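You operate a simulated robot arm through the tools that you are given. There is no shell and no other tool. Be economical: measure what you need, move in short steps, check, and stop when the job is done.

You run a simulated robot arm. Do the job below in one go: nothing can be reset, and whatever is moved stays where it is left.

Task
Clamp the valve in the tester and pump it to the card's pressure.
Fine: gauge on, bleed knob shut; leave the pressure standing.
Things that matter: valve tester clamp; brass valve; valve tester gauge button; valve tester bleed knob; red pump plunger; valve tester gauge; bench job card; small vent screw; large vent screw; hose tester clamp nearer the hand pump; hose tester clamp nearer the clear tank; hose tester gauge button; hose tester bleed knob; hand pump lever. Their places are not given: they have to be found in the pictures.

It is judged by the outcome, as a careful person would: the job done as asked, and still so three seconds after it is handed in. It fails if anything else is knocked over, pushed out of place, dropped, spilled or broken.

Robot
A 7-joint arm with a two-finger parallel gripper, fixed in place. Base frame: the origin is at the foot of the arm, x ahead of it, y to its left, z up. Lengths are in mm, angles in degrees, forces in N, time in s.
With the tool pointing down near the work surface it reaches from about 300 to 700 mm from the base axis. Its first joint turns from -66.0 to 66.0 degrees. Payload 1.57 kg.
Tool frame: the origin (TCP) lies between the finger pads and is the grasp point; the fingertips stand 30 mm ahead of it; z points along the fingers, y is the line along which they close. The gripper opens to 110 mm. The fingers are 24 mm wide and 12 mm thick; the gripper's body (48 by 112 mm) begins 78 mm behind the TCP.
Orientation is told as [roll, pitch, yaw] about the base's x, y, z axes, in that order, counted from this pose: with the fingers straight down and closing along the base's y, the tool's x points along the base's -x, its y along +y and its z along -z.

Tools
- The arm moves only by the tool arm_command. Its argument "motion" is a list of rows, each a list of 7 numbers: the finger opening in mm, from 0 to 110, then the shift along the base's x, y, z in mm, then the turn, a rotation vector about the base's x, y, z in degrees. In form: [[gripper, tx, ty, tz, wx, wy, wz], ...]. A call has 1 to 10 rows; each row shifts and turns the commanded pose from where the row before left it. A row lasts 0.2 s, in which the tool goes at most 50 mm and 8.6 degrees; a call with a longer step from one row to the next is refused whole, and so is a gripper value outside its range. Where a pose cannot be reached the arm comes as near as it can. A force on the tool above 40 N (or 10 N above the force at the start of the call, whichever is more), or a blocked arm, ends the call early, and 0.2 s more pass. The fingers move at their own pace (about 108 mm/s each) and stop on an object; they squeeze with about 36 N. The grip force told is the motor's: it shows also when the fingers shut on nothing. Time passes only in rows, and 0.2 s behind the last, so rows that do not move let the fingers close. The reply holds the time, the measured pose of the TCP, the force on the tool along the base axes, the opening and the grip force, in the units named above and with some noise.
- Cameras (640 x 400 px; columns grow to the right, rows downward): "scene" is fixed at [80.6, -406.3, 1362.7]; the picture's right is [0.88, 0.48, 0.00], its down [0.43, -0.80, -0.42] and it looks along [-0.20, 0.37, -0.91] (base axes); focal length 214 px, centre (320, 200). "wrist" rides on the gripper at [-36, 0, -80] in the tool frame; the picture's right is [0.00, -1.00, 0.00], its down [0.97, 0.00, -0.24] and it looks along [0.24, 0.00, 0.97] (tool axes); focal length 218 px, centre (320, 200).
- grab_frame(camera): a new picture of that camera. It takes no simulated time.
- measure_at(camera, pixels): for up to 12 pixels [column, row] of the newest picture of that camera ("zoom" is the newest enlarged one), the place [x, y, z] in the base frame of the surface seen there, good to about 2 mm. It takes no simulated time.
- zoom(camera, box): a new picture of the part [left, top, right, bottom] of that camera's present view, enlarged. It takes no simulated time.
- close_job(): hands the job in; it is judged then, once.

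Go step by step. Measure first, check grasps and placings, and put right what went wrong. The budget is 80 turns and 38 pictures, counting those below and the enlarged ones. Unless the task says otherwise, let go and move clear before handing in, and close with one line.

The tools are called after "Call:" by a JSON object that holds its "api" and its "payload". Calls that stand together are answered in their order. arm_command: Moves the arm, as the interface text tells. Its arguments: {"type":"object","properties":{"motion":{"type":"array"}},"required":["motion"]} The other tools are called the same way: grab_frame (camera) takes a picture; measure_at (camera, pixels) gives the place of the surface under pixels of a picture; zoom (camera, box) takes an enlarged picture of a part of a camera's view; close_job () hands the job in.

At the start:

```text
t: 0.0
position: [394.7, 233.0, 1200.0]
orientation: [0.0, 0.0, 0.0]
wrist_force: [-0.1, 0.8, 0.0]
gripper_width: 110.2
grip_force: 0.1
```

scene: 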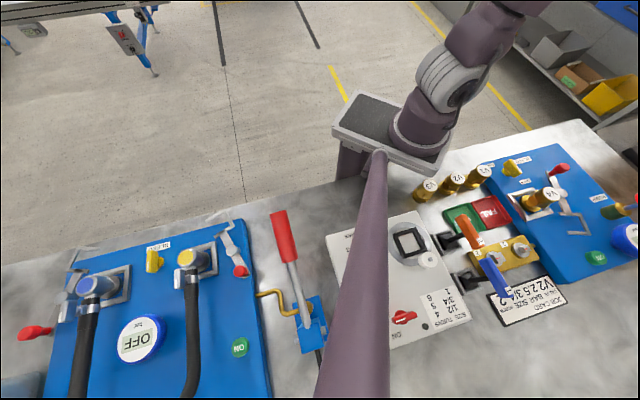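
wrist: 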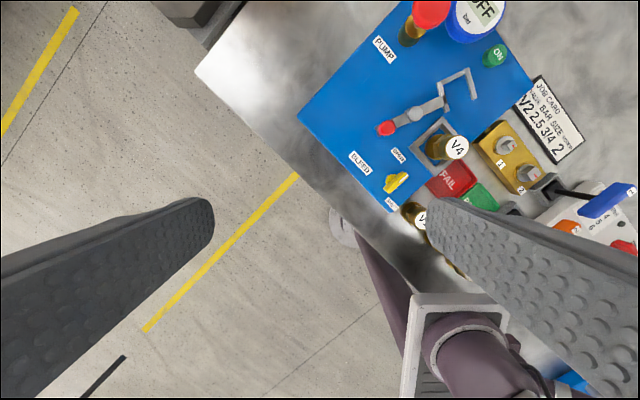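

The scene shows the valve tester at the right (about 490-640, 150-280) and the job card near (525, 300). I zoom in on both to read them.

Call:
{"api": "zoom", "payload": {"camera": "scene", "box": [480, 130, 640, 330]}}

Call:
{"api": "zoom", "payload": {"camera": "wrist", "box": [300, 0, 640, 220]}}

```text
2.00 times, centred on (560, 230) of scene
```

zoom: 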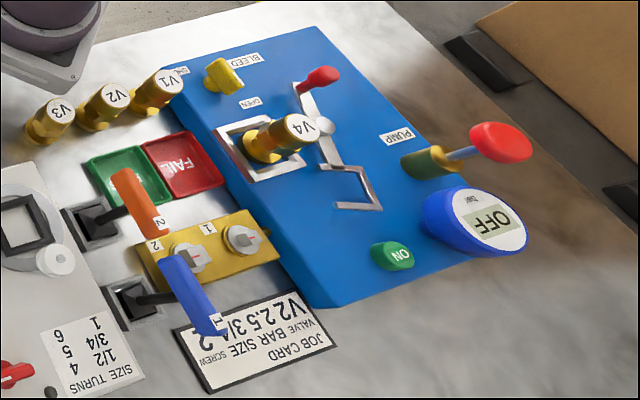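

```text
1.82 times, centred on (470, 110) of wrist
```

zoom: 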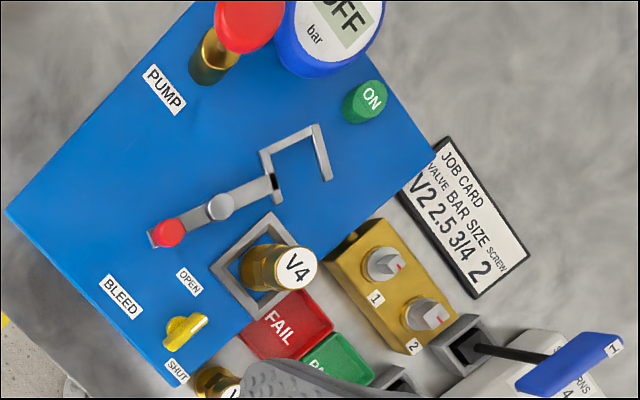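

The card reads V2, 2.5 bar, 3/4, screw 2; V4 is the valve sitting in the tester's seat. The gauge is OFF. Next I measure the tester's parts in the wrist and scene frames.

Call:
{"api": "measure_at", "payload": {"camera": "zoom", "pixels": [[168, 232], [220, 205], [268, 182], [320, 128], [328, 178], [295, 268], [186, 330], [250, 20], [366, 100], [210, 72], [190, 180], [345, 20]]}}

Call:
{"api": "measure_at", "payload": {"camera": "scene", "pixels": [[560, 169], [552, 194], [511, 168], [556, 194], [590, 205], [597, 257], [636, 200], [627, 237], [568, 233], [616, 212]]}}

```text
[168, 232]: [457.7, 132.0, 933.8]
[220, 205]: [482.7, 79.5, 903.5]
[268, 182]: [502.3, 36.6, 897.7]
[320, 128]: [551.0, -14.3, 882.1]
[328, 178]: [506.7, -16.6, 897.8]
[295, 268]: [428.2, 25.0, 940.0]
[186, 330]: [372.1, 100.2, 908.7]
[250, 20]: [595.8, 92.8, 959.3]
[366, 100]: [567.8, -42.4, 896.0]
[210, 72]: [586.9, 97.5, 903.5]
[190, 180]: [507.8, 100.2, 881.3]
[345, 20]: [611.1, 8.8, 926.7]
```

```text
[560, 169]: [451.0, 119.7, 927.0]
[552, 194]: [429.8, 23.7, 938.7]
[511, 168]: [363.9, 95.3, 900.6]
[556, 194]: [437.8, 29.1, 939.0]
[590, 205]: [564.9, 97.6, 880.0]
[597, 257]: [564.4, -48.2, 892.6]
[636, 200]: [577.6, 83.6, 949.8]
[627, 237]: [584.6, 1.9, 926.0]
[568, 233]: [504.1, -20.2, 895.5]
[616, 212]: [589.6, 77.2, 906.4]
```

Board top is about z 881, V4 sits near (435, 30), the clamp pivot near (483, 80) and the handle tip near (455, 128). I move above the tester for a closer view.

Call:
{"api": "arm_command", "payload": {"motion": [[110, 25, -35, -10, 0, 0, 0], [110, 25, -35, -10, 0, 0, 0], [110, 25, -35, -10, 0, 0, 0], [110, 25, -35, -10, 0, 0, 0], [110, 25, -35, -10, 0, 0, 0]]}}

Call:
{"api": "grab_frame", "payload": {"camera": "wrist"}}

Call:
{"api": "zoom", "payload": {"camera": "scene", "box": [490, 140, 640, 240]}}

```text
t: 1.2
position: [519.1, 56.5, 1148.9]
orientation: [0.0, 0.0, 0.0]
wrist_force: [0.6, -0.8, 0.4]
gripper_width: 110.0
grip_force: 0.1
```

```text
33 pictures are left
```

wrist: 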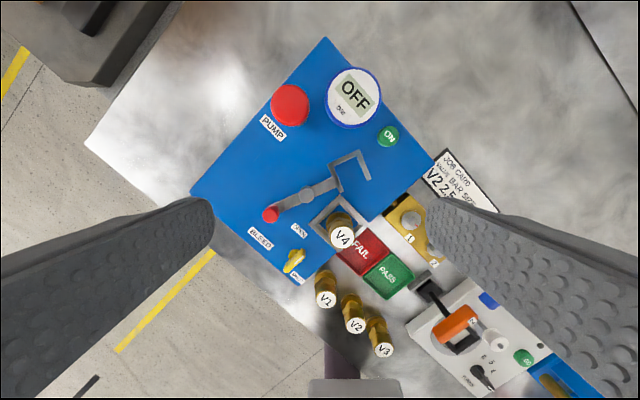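

```text
4.00 times, centred on (565, 190) of scene
```

zoom: 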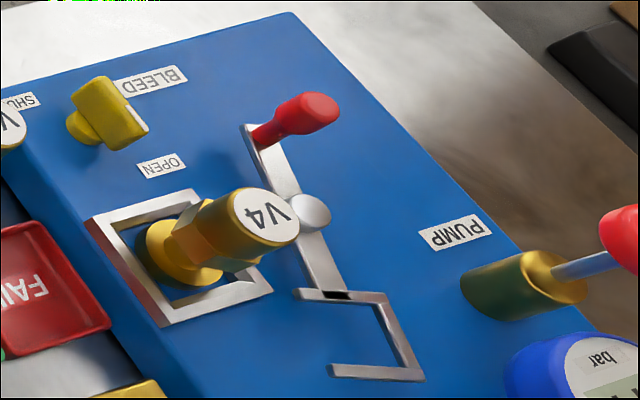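

Call:
{"api": "zoom", "payload": {"camera": "wrist", "box": [220, 130, 400, 290]}}

Call:
{"api": "zoom", "payload": {"camera": "scene", "box": [60, 210, 280, 390]}}

```text
2.50 times, centred on (310, 210) of wrist
```

zoom: 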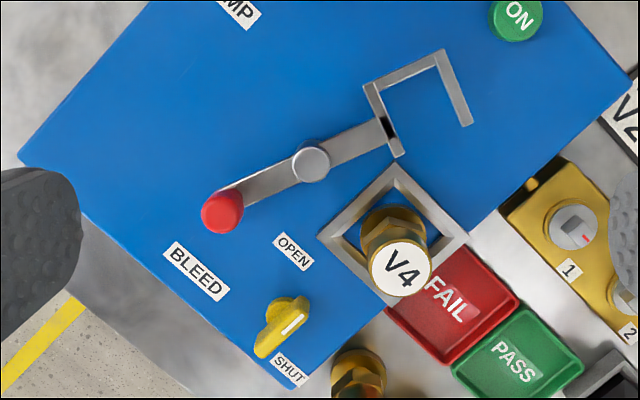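

```text
2.22 times, centred on (170, 300) of scene
```

zoom: 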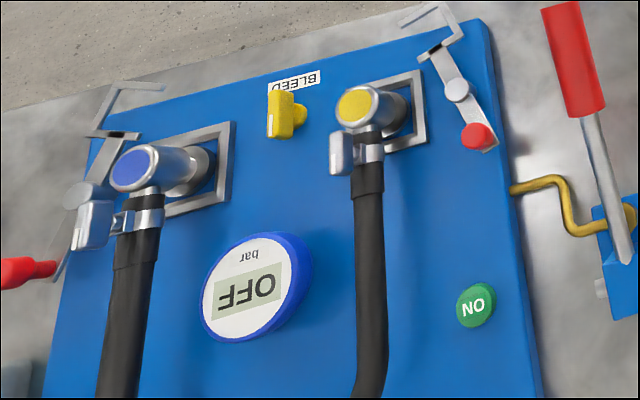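

The clamp is a horizontal lever on a vertical pivot, and its fork must swing clockwise (seen from above) onto V4. I need the exact geometry and the bleed knob's pointer, so I measure first.

Call:
{"api": "zoom", "payload": {"camera": "wrist", "box": [260, 210, 340, 290]}}

Call:
{"api": "measure_at", "payload": {"camera": "wrist", "pixels": [[271, 215], [310, 195], [341, 181], [360, 152], [373, 178], [345, 190], [335, 166], [341, 237], [335, 215], [340, 200], [388, 136], [290, 105]]}}

```text
5.00 times, centred on (300, 250) of wrist
```

zoom: 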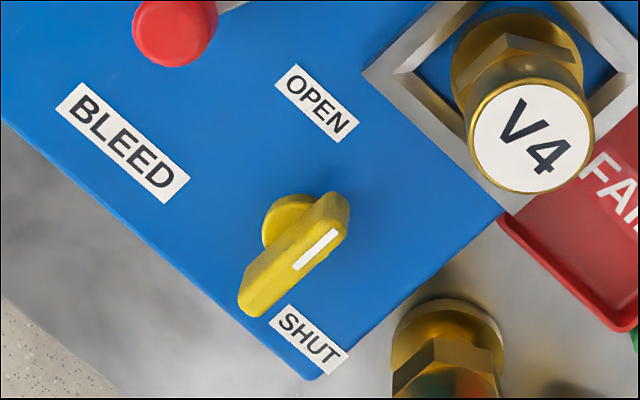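

```text
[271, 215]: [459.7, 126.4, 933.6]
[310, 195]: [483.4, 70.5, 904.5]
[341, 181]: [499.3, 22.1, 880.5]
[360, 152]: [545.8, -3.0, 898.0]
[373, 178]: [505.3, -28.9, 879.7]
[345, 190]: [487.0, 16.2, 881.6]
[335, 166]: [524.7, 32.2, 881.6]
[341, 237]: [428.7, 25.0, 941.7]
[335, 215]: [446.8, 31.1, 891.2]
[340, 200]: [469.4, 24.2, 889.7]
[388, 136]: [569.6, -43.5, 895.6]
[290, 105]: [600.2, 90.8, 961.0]
```

The bleed knob's white mark is at zoom (316, 250), on the end of the wedge away from SHUT. I measure it and its labels, then take a closer look.

Call:
{"api": "measure_at", "payload": {"camera": "zoom", "pixels": [[335, 205], [255, 300], [332, 235], [297, 268], [288, 210], [316, 103], [308, 340], [275, 235], [345, 215], [240, 290]]}}

Call:
{"api": "arm_command", "payload": {"motion": [[110, -30, 10, -25, 0, 0, 0], [110, -30, 10, -25, 0, 0, 0], [110, -30, 10, -25, 0, 0, 0], [110, -30, 10, -25, 0, 0, 0]]}}

Call:
{"api": "grab_frame", "payload": {"camera": "wrist"}}

```text
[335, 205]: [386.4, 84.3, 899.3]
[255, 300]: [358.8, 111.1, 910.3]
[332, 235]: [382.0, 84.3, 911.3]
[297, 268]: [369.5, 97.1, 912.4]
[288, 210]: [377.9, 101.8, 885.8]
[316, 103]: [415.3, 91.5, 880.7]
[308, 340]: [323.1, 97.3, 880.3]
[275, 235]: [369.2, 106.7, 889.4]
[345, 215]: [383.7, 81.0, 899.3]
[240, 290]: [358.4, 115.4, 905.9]
```

```text
t: 2.2
position: [397.7, 97.2, 1049.4]
orientation: [0.1, 0.0, 0.0]
wrist_force: [-0.6, 0.0, 0.5]
gripper_width: 110.1
grip_force: 0.1
```

```text
28 pictures are left
```

wrist: 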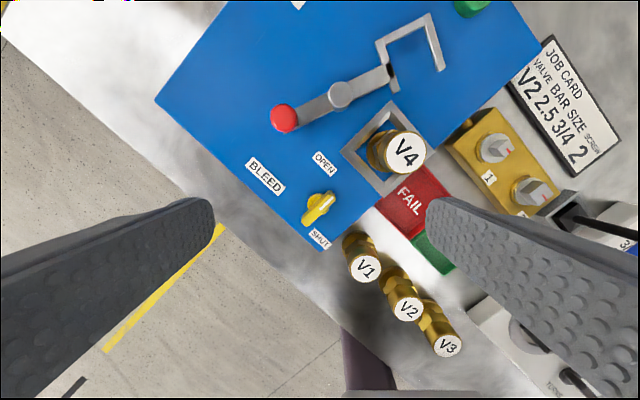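

The pointer runs from (369, 97) to (382, 84), on the OPEN side, so the knob has to be turned clockwise to SHUT. I measure the free room around it, including V1, and turn the gripper to yaw -45.

Call:
{"api": "measure_at", "payload": {"camera": "wrist", "pixels": [[365, 268], [357, 240], [345, 235], [318, 205], [326, 195], [308, 222], [284, 118], [339, 95], [388, 77], [385, 150], [404, 152], [436, 45]]}}

Call:
{"api": "arm_command", "payload": {"motion": [[45, -5, 0, -5, 0, 0, -8], [45, -5, 0, -5, 0, 0, -8], [45, -5, 0, -5, 0, 0, -8], [45, -5, 0, -5, 0, 0, -8], [45, -5, 0, -5, 0, 0, -8], [45, -2, 1, -5, 0, 0, -5]]}}

Call:
{"api": "grab_frame", "payload": {"camera": "wrist"}}

```text
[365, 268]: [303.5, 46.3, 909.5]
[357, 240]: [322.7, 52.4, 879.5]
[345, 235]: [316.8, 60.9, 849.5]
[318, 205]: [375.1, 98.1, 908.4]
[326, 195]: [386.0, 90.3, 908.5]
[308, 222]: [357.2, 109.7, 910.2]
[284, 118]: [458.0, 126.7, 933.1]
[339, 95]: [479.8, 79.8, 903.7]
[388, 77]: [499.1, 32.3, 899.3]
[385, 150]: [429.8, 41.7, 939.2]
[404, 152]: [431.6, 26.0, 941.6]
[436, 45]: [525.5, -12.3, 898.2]
```

```text
t: 3.6
position: [371.9, 99.8, 1020.6]
orientation: [0.0, 0.0, -45.3]
wrist_force: [-0.1, 0.3, -0.5]
gripper_width: 45.0
grip_force: 0.0
```

```text
27 pictures are left
```

wrist: 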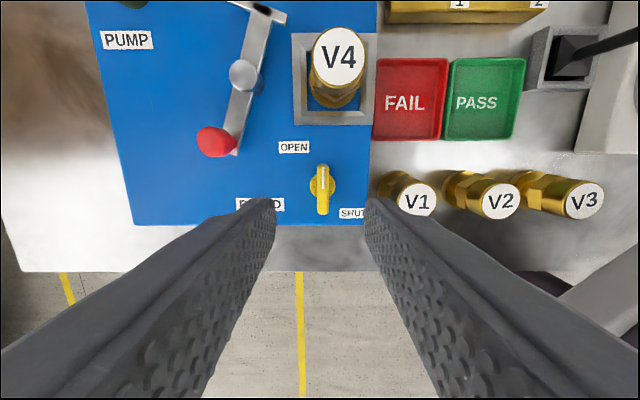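

With the view squared to the board the pointer (322, 175) points up to OPEN, and SHUT is on the right, so a 90° clockwise turn is needed. I go down over the knob and close.

Call:
{"api": "arm_command", "payload": {"motion": [[40, 0, -1, -40, 0, 0, 0], [40, 0, 0, -40, 0, 0, 0], [40, 0, 0, -23, 0, 0, 0], [0, 0, 0, 0, 0, 0, 0], [0, 0, 0, 0, 0, 0, 0]]}}

Call:
{"api": "grab_frame", "payload": {"camera": "wrist"}}

```text
t: 4.8
position: [370.8, 96.5, 914.6]
orientation: [-0.3, 0.0, -45.1]
wrist_force: [-12.6, -17.6, -9.3]
gripper_width: 10.8
grip_force: 28.4
```

```text
26 pictures are left
```

wrist: 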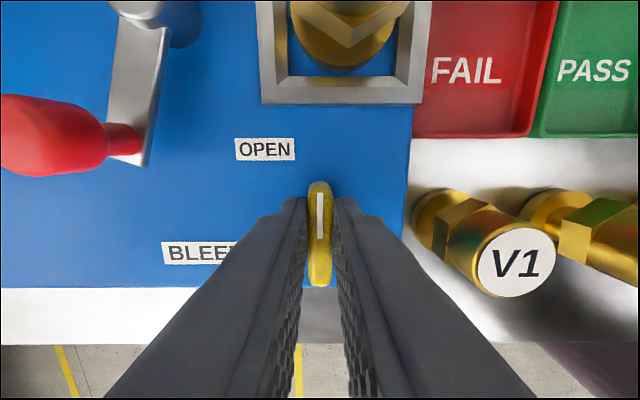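

The grip is on the knob (10.8 mm) with a side load toward (-x, -y), so I shift 2 mm to ease it and begin to turn clockwise.

Call:
{"api": "arm_command", "payload": {"motion": [[0, -1.5, -2, 0, 0, 0, 0], [0, 0, 0, 0, 0, 0, -5], [0, 0, 0, 0, 0, 0, -8], [0, 0, 0, 0, 0, 0, -8]]}}

```text
t: 5.8
position: [369.7, 96.1, 917.0]
orientation: [-0.1, -0.1, -66.1]
wrist_force: [-17.0, -4.4, -24.8]
gripper_width: 11.0
grip_force: 28.5
```

The knob is turning (yaw -66); I continue and ease x by another millimetre.

Call:
{"api": "arm_command", "payload": {"motion": [[0, -1, 0, -1, 0, 0, -8], [0, 0, 0, 0, 0, 0, -8], [0, 0, 0, 0, 0, 0, -8], [0, 0, 0, 0, 0, 0, -8]]}}

Call:
{"api": "grab_frame", "payload": {"camera": "wrist"}}

```text
t: 6.8
position: [366.9, 95.3, 916.2]
orientation: [-0.3, 0.0, -98.2]
wrist_force: [-30.6, -5.6, 11.5]
gripper_width: 10.7
grip_force: 28.4
```

```text
25 pictures are left
```

wrist: 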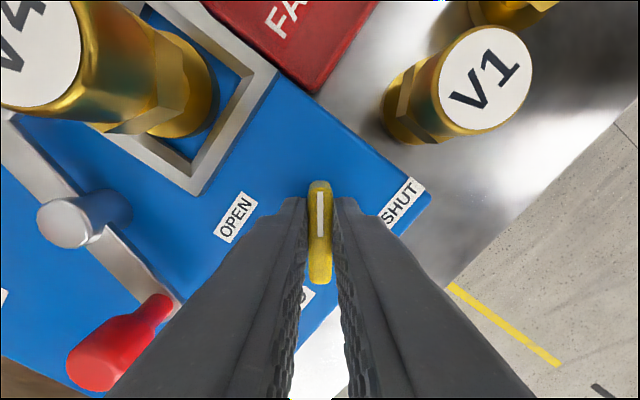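

Pointer is turning toward SHUT (yaw -98). I ease x by -2 and turn on.

Call:
{"api": "arm_command", "payload": {"motion": [[0, -2.5, 0, 0, 0, 0, 0], [0, 0, 0, 0, 0, 0, -8], [0, 0, 0, 0, 0, 0, -8]]}}

```text
t: 7.6
position: [368.0, 95.5, 915.6]
orientation: [-0.1, 0.1, -114.0]
wrist_force: [-24.5, -1.0, 3.7]
gripper_width: 10.7
grip_force: 28.4
```

Call:
{"api": "arm_command", "payload": {"motion": [[0, -1, 0, 0, 0, 0, -7], [0, 0, 0, 0, 0, 0, -7], [0, 0, 0, 0, 0, 0, -7]]}}

Call:
{"api": "grab_frame", "payload": {"camera": "wrist"}}

```text
t: 8.4
position: [366.1, 96.6, 915.2]
orientation: [-0.1, 0.0, -135.0]
wrist_force: [-20.0, 13.3, -9.7]
gripper_width: 11.1
grip_force: 28.6
```

```text
24 pictures are left
```

wrist: 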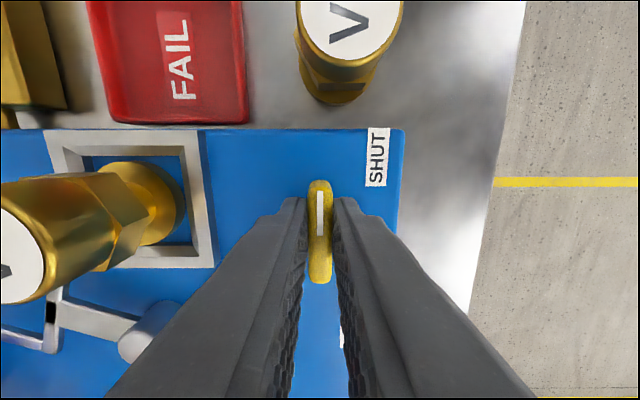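

The knob is turned 90° and points squarely to the SHUT side. I feel for an end stop with a few more degrees.

Call:
{"api": "arm_command", "payload": {"motion": [[0, 0, 0, 0, 0, 0, -6], [0, 0, 0, 0, 0, 0, 0]]}}

Call:
{"api": "grab_frame", "payload": {"camera": "wrist"}}

```text
t: 9.0
position: [364.9, 96.3, 916.7]
orientation: [-0.1, -0.1, -141.0]
wrist_force: [-19.3, 15.3, -21.0]
gripper_width: 12.9
grip_force: 29.4
```

```text
23 pictures are left
```

wrist: 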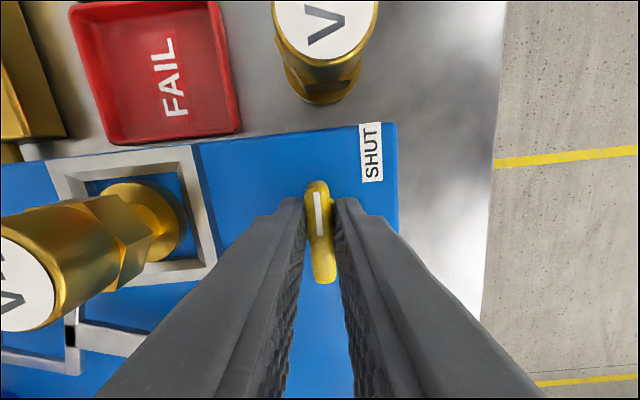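

The knob stayed put while the gripper went 6° further (opening grew to 12.9), so it is at its SHUT stop. I let go and rise, turning back.

Call:
{"api": "arm_command", "payload": {"motion": [[40, 1, 0, 0, 0, 0, 6], [40, 0, 0, 0, 0, 0, 0], [40, 0, 0, 40, 0, 0, 0], [40, 0, 0, 40, 0, 0, 0], [40, 5, 2, 10, 0, 0, 8.5], [40, 10, 2, 10, 0, 0, 8.5], [40, 10, 2, 10, 0, 0, 8.5], [40, 10, 2, 10, 0, 0, 8.5], [40, 10, 2, 0, 0, 0, 8.5], [40, 10, 2, 0, 0, 0, 8.5]]}}

Call:
{"api": "arm_command", "payload": {"motion": [[0, 5, 2, 0, 0, 0, 8.5], [0, 4, 2, 0, 0, 0, 8.5], [0, 0, 2, 0, 0, 0, 8.5], [0, 0, 2, 0, 0, 0, 8.5], [0, 0, 0, 0, 0, 0, 5]]}}

Call:
{"api": "grab_frame", "payload": {"camera": "wrist"}}

```text
t: 11.2
position: [420.5, 107.5, 1036.3]
orientation: [0.0, 0.1, -83.9]
wrist_force: [1.1, 0.1, 0.4]
gripper_width: 40.2
grip_force: 0.0
```

```text
t: 12.4
position: [431.2, 114.7, 1035.4]
orientation: [0.0, 0.0, -44.9]
wrist_force: [0.2, -0.4, -0.3]
gripper_width: 0.3
grip_force: 21.8
```

```text
22 pictures are left
```

wrist: 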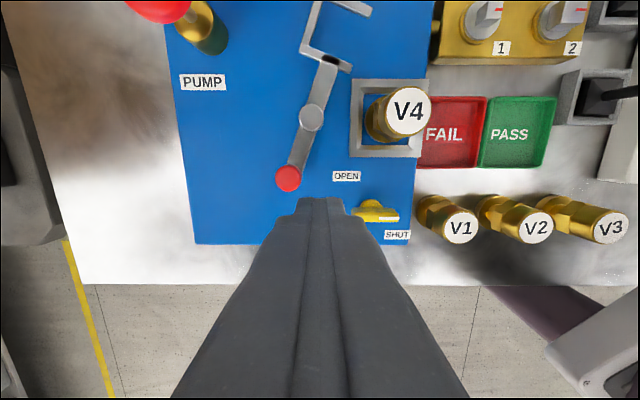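

The bleed mark now points right to SHUT. The clamp handle (288, 178) has to go left and up, so I refine pivot and handle positions before descending beside it.

Call:
{"api": "measure_at", "payload": {"camera": "wrist", "pixels": [[288, 177], [296, 160], [312, 117], [307, 150], [330, 62], [308, 50], [345, 68], [378, 120], [410, 110], [365, 5], [278, 180], [299, 180]]}}

Call:
{"api": "zoom", "payload": {"camera": "wrist", "box": [240, 0, 440, 220]}}

```text
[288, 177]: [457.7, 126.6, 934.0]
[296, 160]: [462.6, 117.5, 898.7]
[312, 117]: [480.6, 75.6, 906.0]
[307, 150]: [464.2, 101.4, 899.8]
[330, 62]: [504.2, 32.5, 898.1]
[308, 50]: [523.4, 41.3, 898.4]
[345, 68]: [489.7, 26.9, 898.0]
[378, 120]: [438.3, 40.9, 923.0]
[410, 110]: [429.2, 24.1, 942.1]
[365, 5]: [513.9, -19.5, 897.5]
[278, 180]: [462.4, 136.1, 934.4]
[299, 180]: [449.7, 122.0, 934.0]
```

```text
1.82 times, centred on (340, 110) of wrist
```

zoom: 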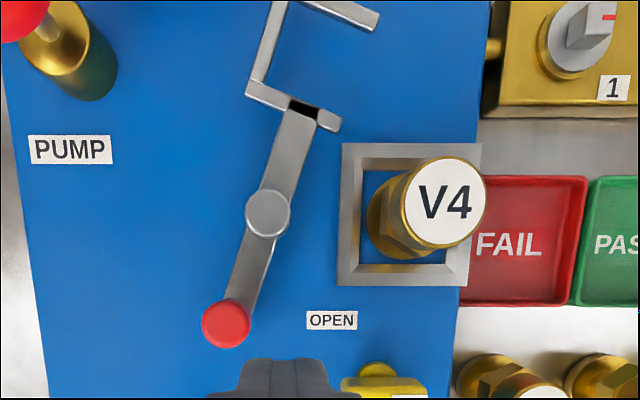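

Lever plate top is at z 899 and the handle top at 934, so fingertips at about z 908 will push only the handle. I descend beside it at (430, 114).

Call:
{"api": "arm_command", "payload": {"motion": [[0, -1, -1, -45, 0, 0, 0], [0, 0, 0, -45, 0, 0, 0], [0, 0, 0, -7, 0, 0, 0]]}}

```text
t: 13.2
position: [429.5, 113.7, 938.8]
orientation: [0.1, 0.0, -44.9]
wrist_force: [0.5, 1.3, -0.7]
gripper_width: 0.5
grip_force: 21.7
```

At the handle's side; I push along the arc about the pivot (481, 77).

Call:
{"api": "arm_command", "payload": {"motion": [[0, 9.5, 5.3, 0, 0, 0, 0], [0, 8, 7, 0, 0, 0, 0], [0, 9, 5, 0, 0, 0, 0], [0, 9.5, 4, 0, 0, 0, 0], [0, 10.5, 2, 0, 0, 0, 0]]}}

Call:
{"api": "grab_frame", "payload": {"camera": "wrist"}}

```text
t: 14.4
position: [475.2, 138.2, 940.4]
orientation: [0.0, 0.0, -45.0]
wrist_force: [-1.0, -0.2, 0.3]
gripper_width: 0.1
grip_force: 21.0
```

```text
20 pictures are left
```

wrist: 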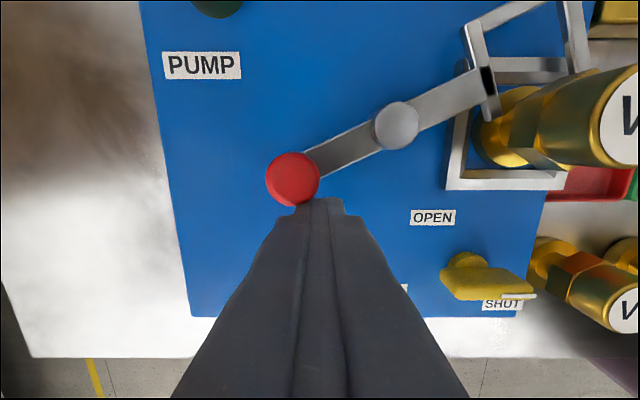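

The lever is swinging and the fork (500, 60) is coming round to V4. I continue along the arc.

Call:
{"api": "arm_command", "payload": {"motion": [[0, 10, -1, 0, 0, 0, 0], [0, 10.5, -2, 0, 0, 0, 0]]}}

Call:
{"api": "grab_frame", "payload": {"camera": "wrist"}}

```text
t: 15.0
position: [496.9, 137.2, 938.9]
orientation: [0.0, 0.0, -45.1]
wrist_force: [-0.4, -0.8, -0.7]
gripper_width: 0.1
grip_force: 21.3
```

```text
19 pictures are left
```

wrist: 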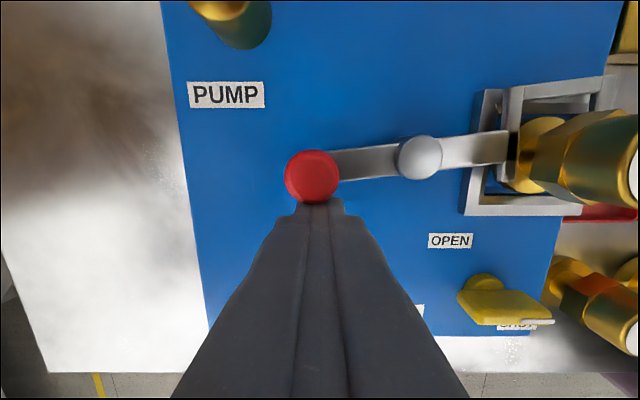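

The fork is around the valve and about 8-10° short of square. I push the handle on in small steps until it stops.

Call:
{"api": "arm_command", "payload": {"motion": [[0, 4, -3, 0, 0, 0, 0], [0, 4, -3, 0, 0, 0, 0], [0, 2.5, -2.5, 0, 0, 0, 0], [0, 1.5, -1.5, 0, 0, 0, 0]]}}

Call:
{"api": "grab_frame", "payload": {"camera": "wrist"}}

```text
t: 15.8
position: [502.5, 132.4, 938.8]
orientation: [-0.2, 0.7, -44.7]
wrist_force: [-6.3, 6.5, 0.3]
gripper_width: 0.0
grip_force: 21.5
stopped in row 4: the force on the tool passed its limit (the readings are from after the stop); the commanded pose is now the measured one
```

```text
18 pictures are left
```

wrist: 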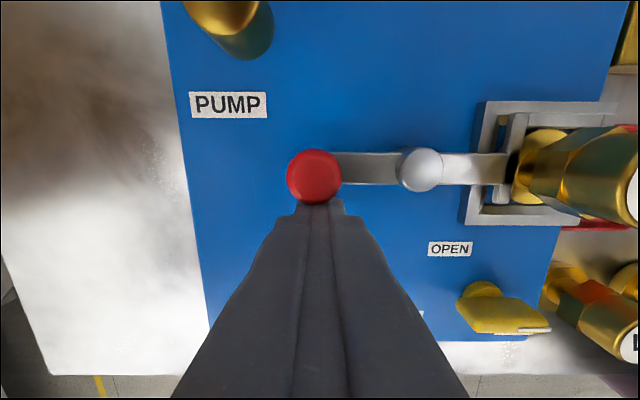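

The lever stopped hard and lies square across, fork around V4: clamped. I back off, rise and go over the ON button at about (567, -44, 896).

Call:
{"api": "arm_command", "payload": {"motion": [[0, -5, 5, 0, 0, 0, 0], [0, 0, 0, 45, 0, 0, 0], [0, 0, 0, 45, 0, 0, 0], [0, 15, -40, 0, 0, 0, 0], [0, 15, -40, 0, 0, 0, 0], [0, 15, -40, 0, 0, 0, 0], [0, 15, -40, 0, 0, 0, 0]]}}

Call:
{"api": "grab_frame", "payload": {"camera": "wrist"}}

```text
t: 17.4
position: [555.9, -26.5, 1027.7]
orientation: [-0.1, 0.6, -44.8]
wrist_force: [0.4, -0.3, 0.0]
gripper_width: 0.0
grip_force: 21.0
```

```text
17 pictures are left
```

wrist: 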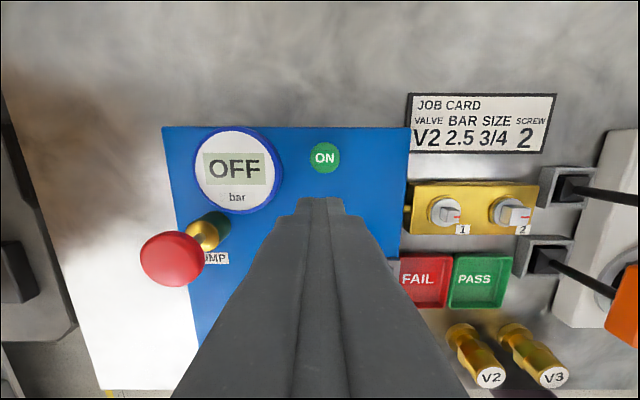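

The view shows the ON button at (325, 158), gauge OFF and the red plunger at (172, 258). I measure them.

Call:
{"api": "measure_at", "payload": {"camera": "wrist", "pixels": [[325, 150], [325, 165], [318, 170], [312, 158], [339, 158], [172, 258], [150, 258], [172, 240], [208, 236], [237, 170], [200, 225], [270, 165]]}}

Call:
{"api": "zoom", "payload": {"camera": "scene", "box": [500, 120, 640, 260]}}

```text
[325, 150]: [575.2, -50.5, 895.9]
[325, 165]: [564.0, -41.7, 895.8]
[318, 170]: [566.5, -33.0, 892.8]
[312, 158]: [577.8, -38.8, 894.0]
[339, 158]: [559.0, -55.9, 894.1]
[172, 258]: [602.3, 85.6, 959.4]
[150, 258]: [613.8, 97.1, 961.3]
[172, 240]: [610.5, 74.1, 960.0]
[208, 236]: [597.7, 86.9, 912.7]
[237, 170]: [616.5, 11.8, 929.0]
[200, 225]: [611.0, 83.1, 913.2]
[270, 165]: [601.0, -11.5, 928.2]
```

```text
2.86 times, centred on (570, 190) of scene
```

zoom: 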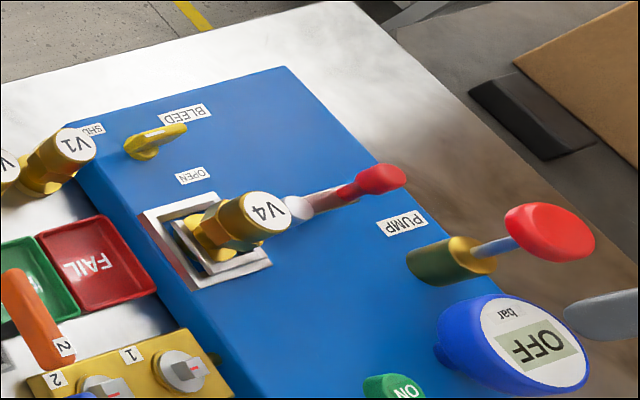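

Button centre is (569, -46), top z 896. I go over it and press gently.

Call:
{"api": "arm_command", "payload": {"motion": [[0, 13, -19.5, 0, 0, 0, 0], [0, 0, 0, -45, 0, 0, 0], [0, 0, 0, -45, 0, 0, 0], [0, 0, 0, -7, 0, 0, 0]]}}

Call:
{"api": "arm_command", "payload": {"motion": [[0, 0, 0, -3, 0, 0, 0], [0, 0, 0, -3, 0, 0, 0], [0, 0, 0, -2, 0, 0, 0]]}}

Call:
{"api": "grab_frame", "payload": {"camera": "wrist"}}

```text
t: 18.4
position: [569.0, -44.4, 931.5]
orientation: [-0.2, 0.6, -44.8]
wrist_force: [-0.2, 0.0, -0.1]
gripper_width: 0.0
grip_force: 21.2
```

```text
t: 19.2
position: [571.3, -43.1, 922.7]
orientation: [-0.2, 0.5, -44.9]
wrist_force: [0.3, 0.2, 1.1]
gripper_width: 0.1
grip_force: 21.1
```

```text
15 pictures are left
```

wrist: 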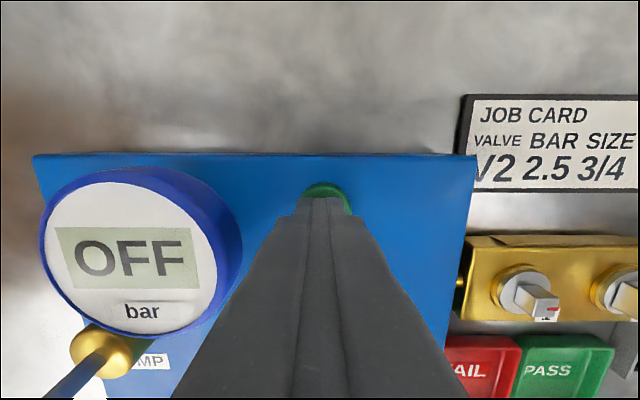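

The gauge is still OFF with almost no force, so I press a little deeper.

Call:
{"api": "arm_command", "payload": {"motion": [[0, 0, 0, -2, 0, 0, 0], [0, 0, 0, -2, 0, 0, 0]]}}

Call:
{"api": "grab_frame", "payload": {"camera": "wrist"}}

```text
t: 19.8
position: [570.8, -43.8, 918.9]
orientation: [-0.2, 0.6, -44.9]
wrist_force: [-1.9, -1.1, 2.8]
gripper_width: 0.0
grip_force: 21.0
```

```text
14 pictures are left
```

wrist: 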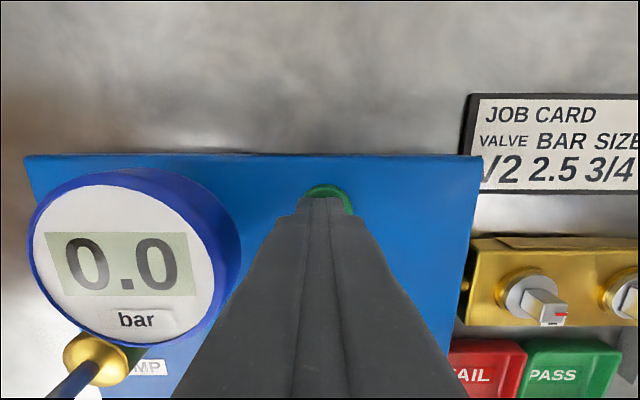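

The gauge now reads 0.0 bar. I rise off the button and go over the red plunger (604, 86, top 960).

Call:
{"api": "arm_command", "payload": {"motion": [[0, 0, 0, 30, 0, 0, 0], [0, 0, 0, 45, 0, 0, 0], [0, 0, 0, 25, 0, 0, 0], [0, 11, 43, 0, 0, 0, 0], [0, 11, 43, 0, 0, 0, 0], [0, 11, 43, 0, 0, 0, 0], [0, 0, 0, -20, 0, 0, 0]]}}

Call:
{"api": "grab_frame", "payload": {"camera": "wrist"}}

```text
t: 21.4
position: [602.8, 86.9, 997.2]
orientation: [-0.2, 0.6, -44.8]
wrist_force: [0.3, 0.2, 0.9]
gripper_width: 0.1
grip_force: 21.7
```

```text
13 pictures are left
```

wrist: 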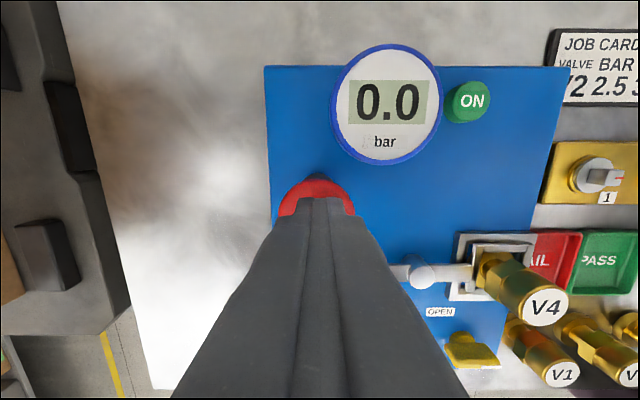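

The tips are over the plunger and the gauge is in view reading 0.0. I press down about 27 mm.

Call:
{"api": "arm_command", "payload": {"motion": [[0, 0, 0, -8, 0, 0, 0], [0, 0, 0, -10, 0, 0, 0], [0, 0, 0, -10, 0, 0, 0]]}}

Call:
{"api": "grab_frame", "payload": {"camera": "wrist"}}

```text
t: 22.2
position: [604.7, 86.9, 971.6]
orientation: [-0.2, 0.6, -44.8]
wrist_force: [1.3, 0.3, 3.9]
gripper_width: 0.2
grip_force: 21.3
```

```text
12 pictures are left
```

wrist: 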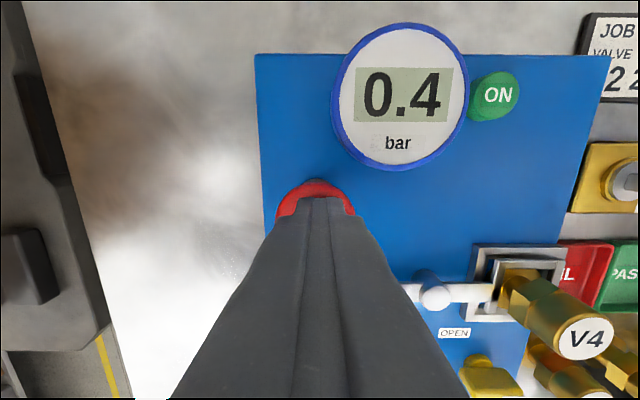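

It reads 0.4 at about 18 mm of stroke. I press on to learn the stroke's end.

Call:
{"api": "arm_command", "payload": {"motion": [[0, 0, 0, -5, 0, 0, 0], [0, 0, 0, -5, 0, 0, 0], [0, 0, 0, -5, 0, 0, 0], [0, 0, 0, -5, 0, 0, 0]]}}

Call:
{"api": "grab_frame", "payload": {"camera": "wrist"}}

```text
t: 23.0
position: [604.1, 85.5, 963.7]
orientation: [0.0, 0.4, -44.7]
wrist_force: [-7.7, -0.6, 18.2]
gripper_width: 0.0
grip_force: 21.4
stopped in row 3: the force on the tool passed its limit (the readings are from after the stop); the commanded pose is now the measured one
```

```text
11 pictures are left
```

wrist: 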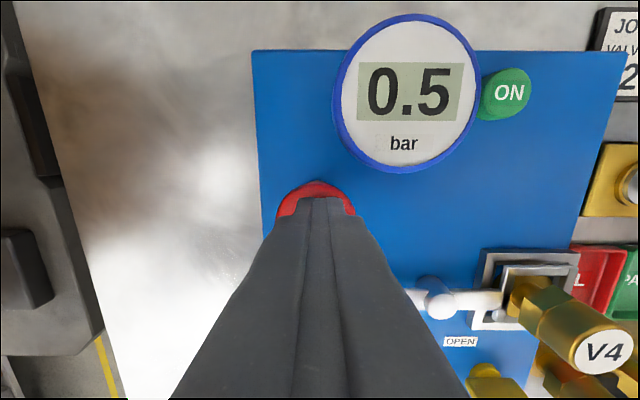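

A full stroke (bottom at TCP z about 964) gives 0.5. I lift to let the plunger return, then do a second stroke and read.

Call:
{"api": "arm_command", "payload": {"motion": [[0, 0, 0, 18, 0, 0, 0], [0, 0, 0, 18, 0, 0, 0], [0, 0, 0, 0, 0, 0, 0], [0, 0, 0, -12, 0, 0, 0], [0, 0, 0, -10, 0, 0, 0], [0, 0, 0, -9, 0, 0, 0], [0, 0, 0, -4, 0, 0, 0], [0, 0, 0, -2, 0, 0, 0]]}}

Call:
{"api": "grab_frame", "payload": {"camera": "wrist"}}

```text
t: 24.8
position: [603.9, 86.2, 963.4]
orientation: [0.1, 0.3, -44.7]
wrist_force: [-10.6, 2.8, 33.2]
gripper_width: 0.2
grip_force: 21.3
```

```text
10 pictures are left
```

wrist: 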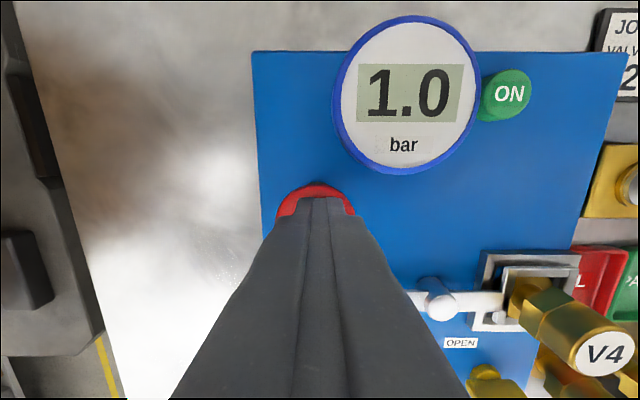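

The gauge reads 1.0 and holds, 0.5 per full stroke. I do a third stroke the same way.

Call:
{"api": "arm_command", "payload": {"motion": [[0, 0, 0, 18, 0, 0, 0], [0, 0, 0, 18, 0, 0, 0], [0, 0, 0, 0, 0, 0, 0], [0, 0, 0, -12, 0, 0, 0], [0, 0, 0, -10, 0, 0, 0], [0, 0, 0, -9, 0, 0, 0], [0, 0, 0, -4, 0, 0, 0], [0, 0, 0, -0.5, 0, 0, 0]]}}

Call:
{"api": "grab_frame", "payload": {"camera": "wrist"}}

```text
t: 26.6
position: [604.3, 84.6, 963.0]
orientation: [0.1, 0.3, -44.8]
wrist_force: [-3.7, -5.5, 33.9]
gripper_width: 0.0
grip_force: 21.1
```

```text
9 pictures are left
```

wrist: 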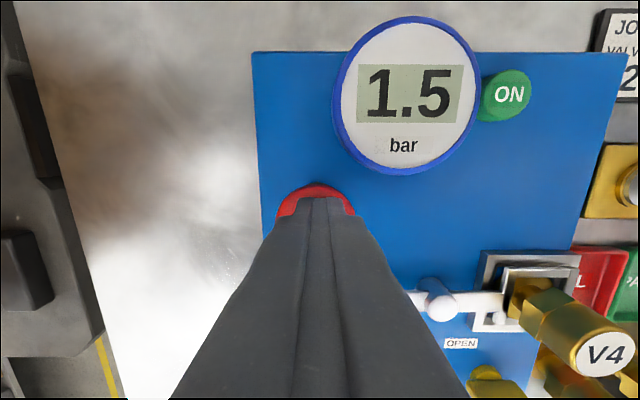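

It reads 1.5. Fourth stroke.

Call:
{"api": "arm_command", "payload": {"motion": [[0, 0, 0, 18, 0, 0, 0], [0, 0, 0, 18, 0, 0, 0], [0, 0, 0, 0, 0, 0, 0], [0, 0, 0, -12, 0, 0, 0], [0, 0, 0, -10, 0, 0, 0], [0, 0, 0, -9, 0, 0, 0], [0, 0, 0, -4.5, 0, 0, 0], [0, 0, 0, 0, 0, 0, 0]]}}

Call:
{"api": "grab_frame", "payload": {"camera": "wrist"}}

```text
t: 28.4
position: [605.4, 86.6, 962.8]
orientation: [0.1, 0.4, -44.7]
wrist_force: [0.8, 1.7, 10.3]
gripper_width: 0.0
grip_force: 20.8
```

```text
8 pictures are left
```

wrist: 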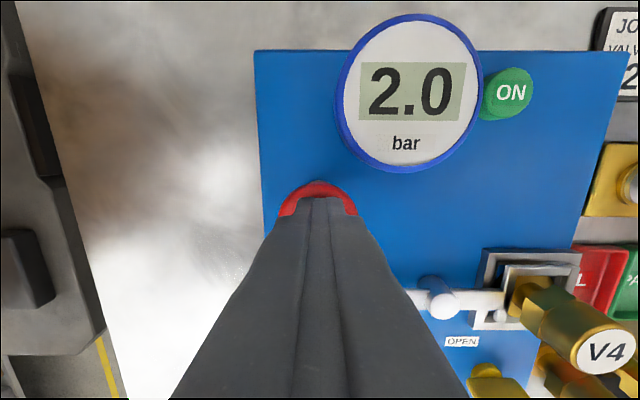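

It reads 2.0. Fifth and last stroke.

Call:
{"api": "arm_command", "payload": {"motion": [[0, 0, 0, 18, 0, 0, 0], [0, 0, 0, 18, 0, 0, 0], [0, 0, 0, 0, 0, 0, 0], [0, 0, 0, -12, 0, 0, 0], [0, 0, 0, -10, 0, 0, 0], [0, 0, 0, -9, 0, 0, 0], [0, 0, 0, -5, 0, 0, 0], [0, 0, 0, 0, 0, 0, 0]]}}

Call:
{"api": "grab_frame", "payload": {"camera": "wrist"}}

```text
t: 30.2
position: [604.5, 85.4, 963.5]
orientation: [0.1, 0.2, -44.8]
wrist_force: [-8.1, -1.7, 23.2]
gripper_width: 0.0
grip_force: 21.3
```

```text
7 pictures are left
```

wrist: 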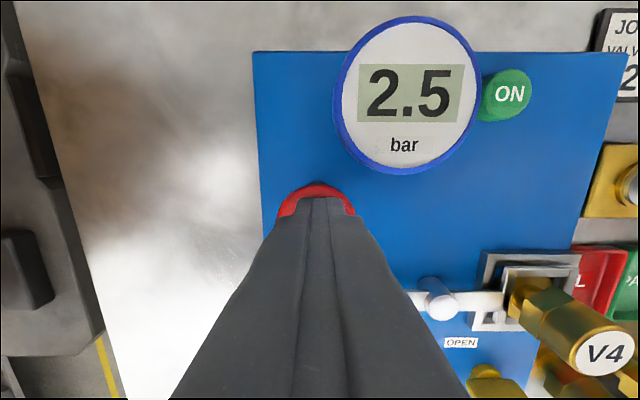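

The gauge reads 2.5, as the card asks. I rise clear, wait over two seconds, and check that it holds.

Call:
{"api": "arm_command", "payload": {"motion": [[0, 0, 0, 30, 0, 0, 0], [0, 0, 0, 40, 0, 0, 0], [0, -20, 0, 40, 0, 0, 0], [0, -20, 0, 0, 0, 0, 0], [0, 0, 0, 0, 0, 0, 0], [0, 0, 0, 0, 0, 0, 0], [0, 0, 0, 0, 0, 0, 0], [0, 0, 0, 0, 0, 0, 0], [0, 0, 0, 0, 0, 0, 0], [0, 0, 0, 0, 0, 0, 0]]}}

Call:
{"api": "arm_command", "payload": {"motion": [[0, 0, 0, 0, 0, 0, 0], [0, 0, 0, 0, 0, 0, 0], [0, 0, 0, 0, 0, 0, 0], [0, 0, 0, 0, 0, 0, 0], [0, 0, 0, 0, 0, 0, 0], [0, 0, 0, 0, 0, 0, 0], [0, 0, 0, 0, 0, 0, 0], [0, 0, 0, 0, 0, 0, 0]]}}

Call:
{"api": "grab_frame", "payload": {"camera": "wrist"}}

Call:
{"api": "grab_frame", "payload": {"camera": "scene"}}

```text
t: 32.4
position: [565.2, 84.5, 1071.6]
orientation: [0.0, 0.4, -44.8]
wrist_force: [0.4, -0.2, -0.2]
gripper_width: 0.0
grip_force: 21.3
```

```text
t: 34.2
position: [565.3, 85.0, 1071.4]
orientation: [0.0, 0.4, -44.7]
wrist_force: [0.4, -0.2, -0.4]
gripper_width: 0.0
grip_force: 21.4
```

```text
6 pictures are left
```

wrist: 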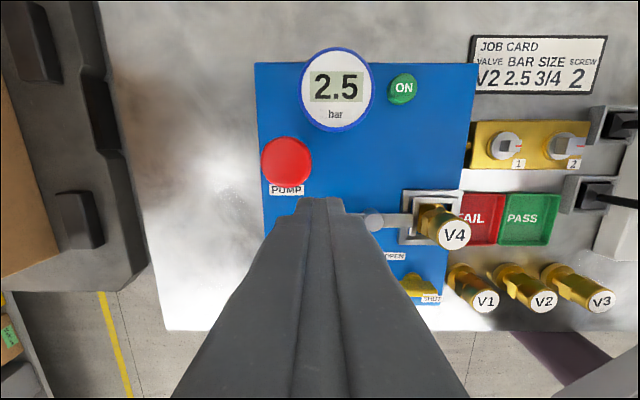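

```text
5 pictures are left
```

scene: 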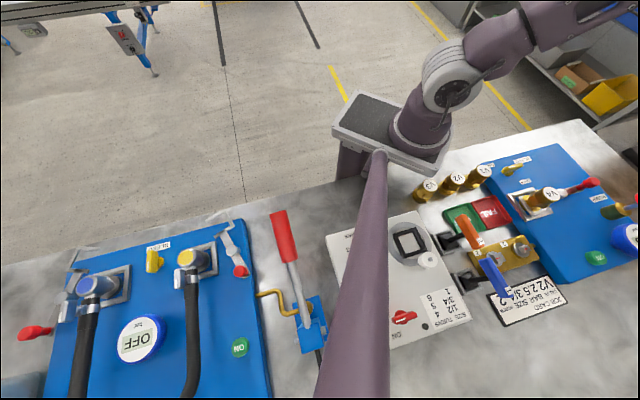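

The gauge still reads 2.5 about 4 s after the last stroke, the clamp is closed on the valve, the bleed knob is shut, and nothing else has moved. I hand the job in.

Call:
{"api": "close_job", "payload": {}}

```text
The job is handed in.
```

The valve that was in the tester, V4, is clamped and standing at the card's 2.5 bar with the gauge on and the bleed knob shut; the card names valve V2, but I left V2 on the bench because the task said the valve in the tester.
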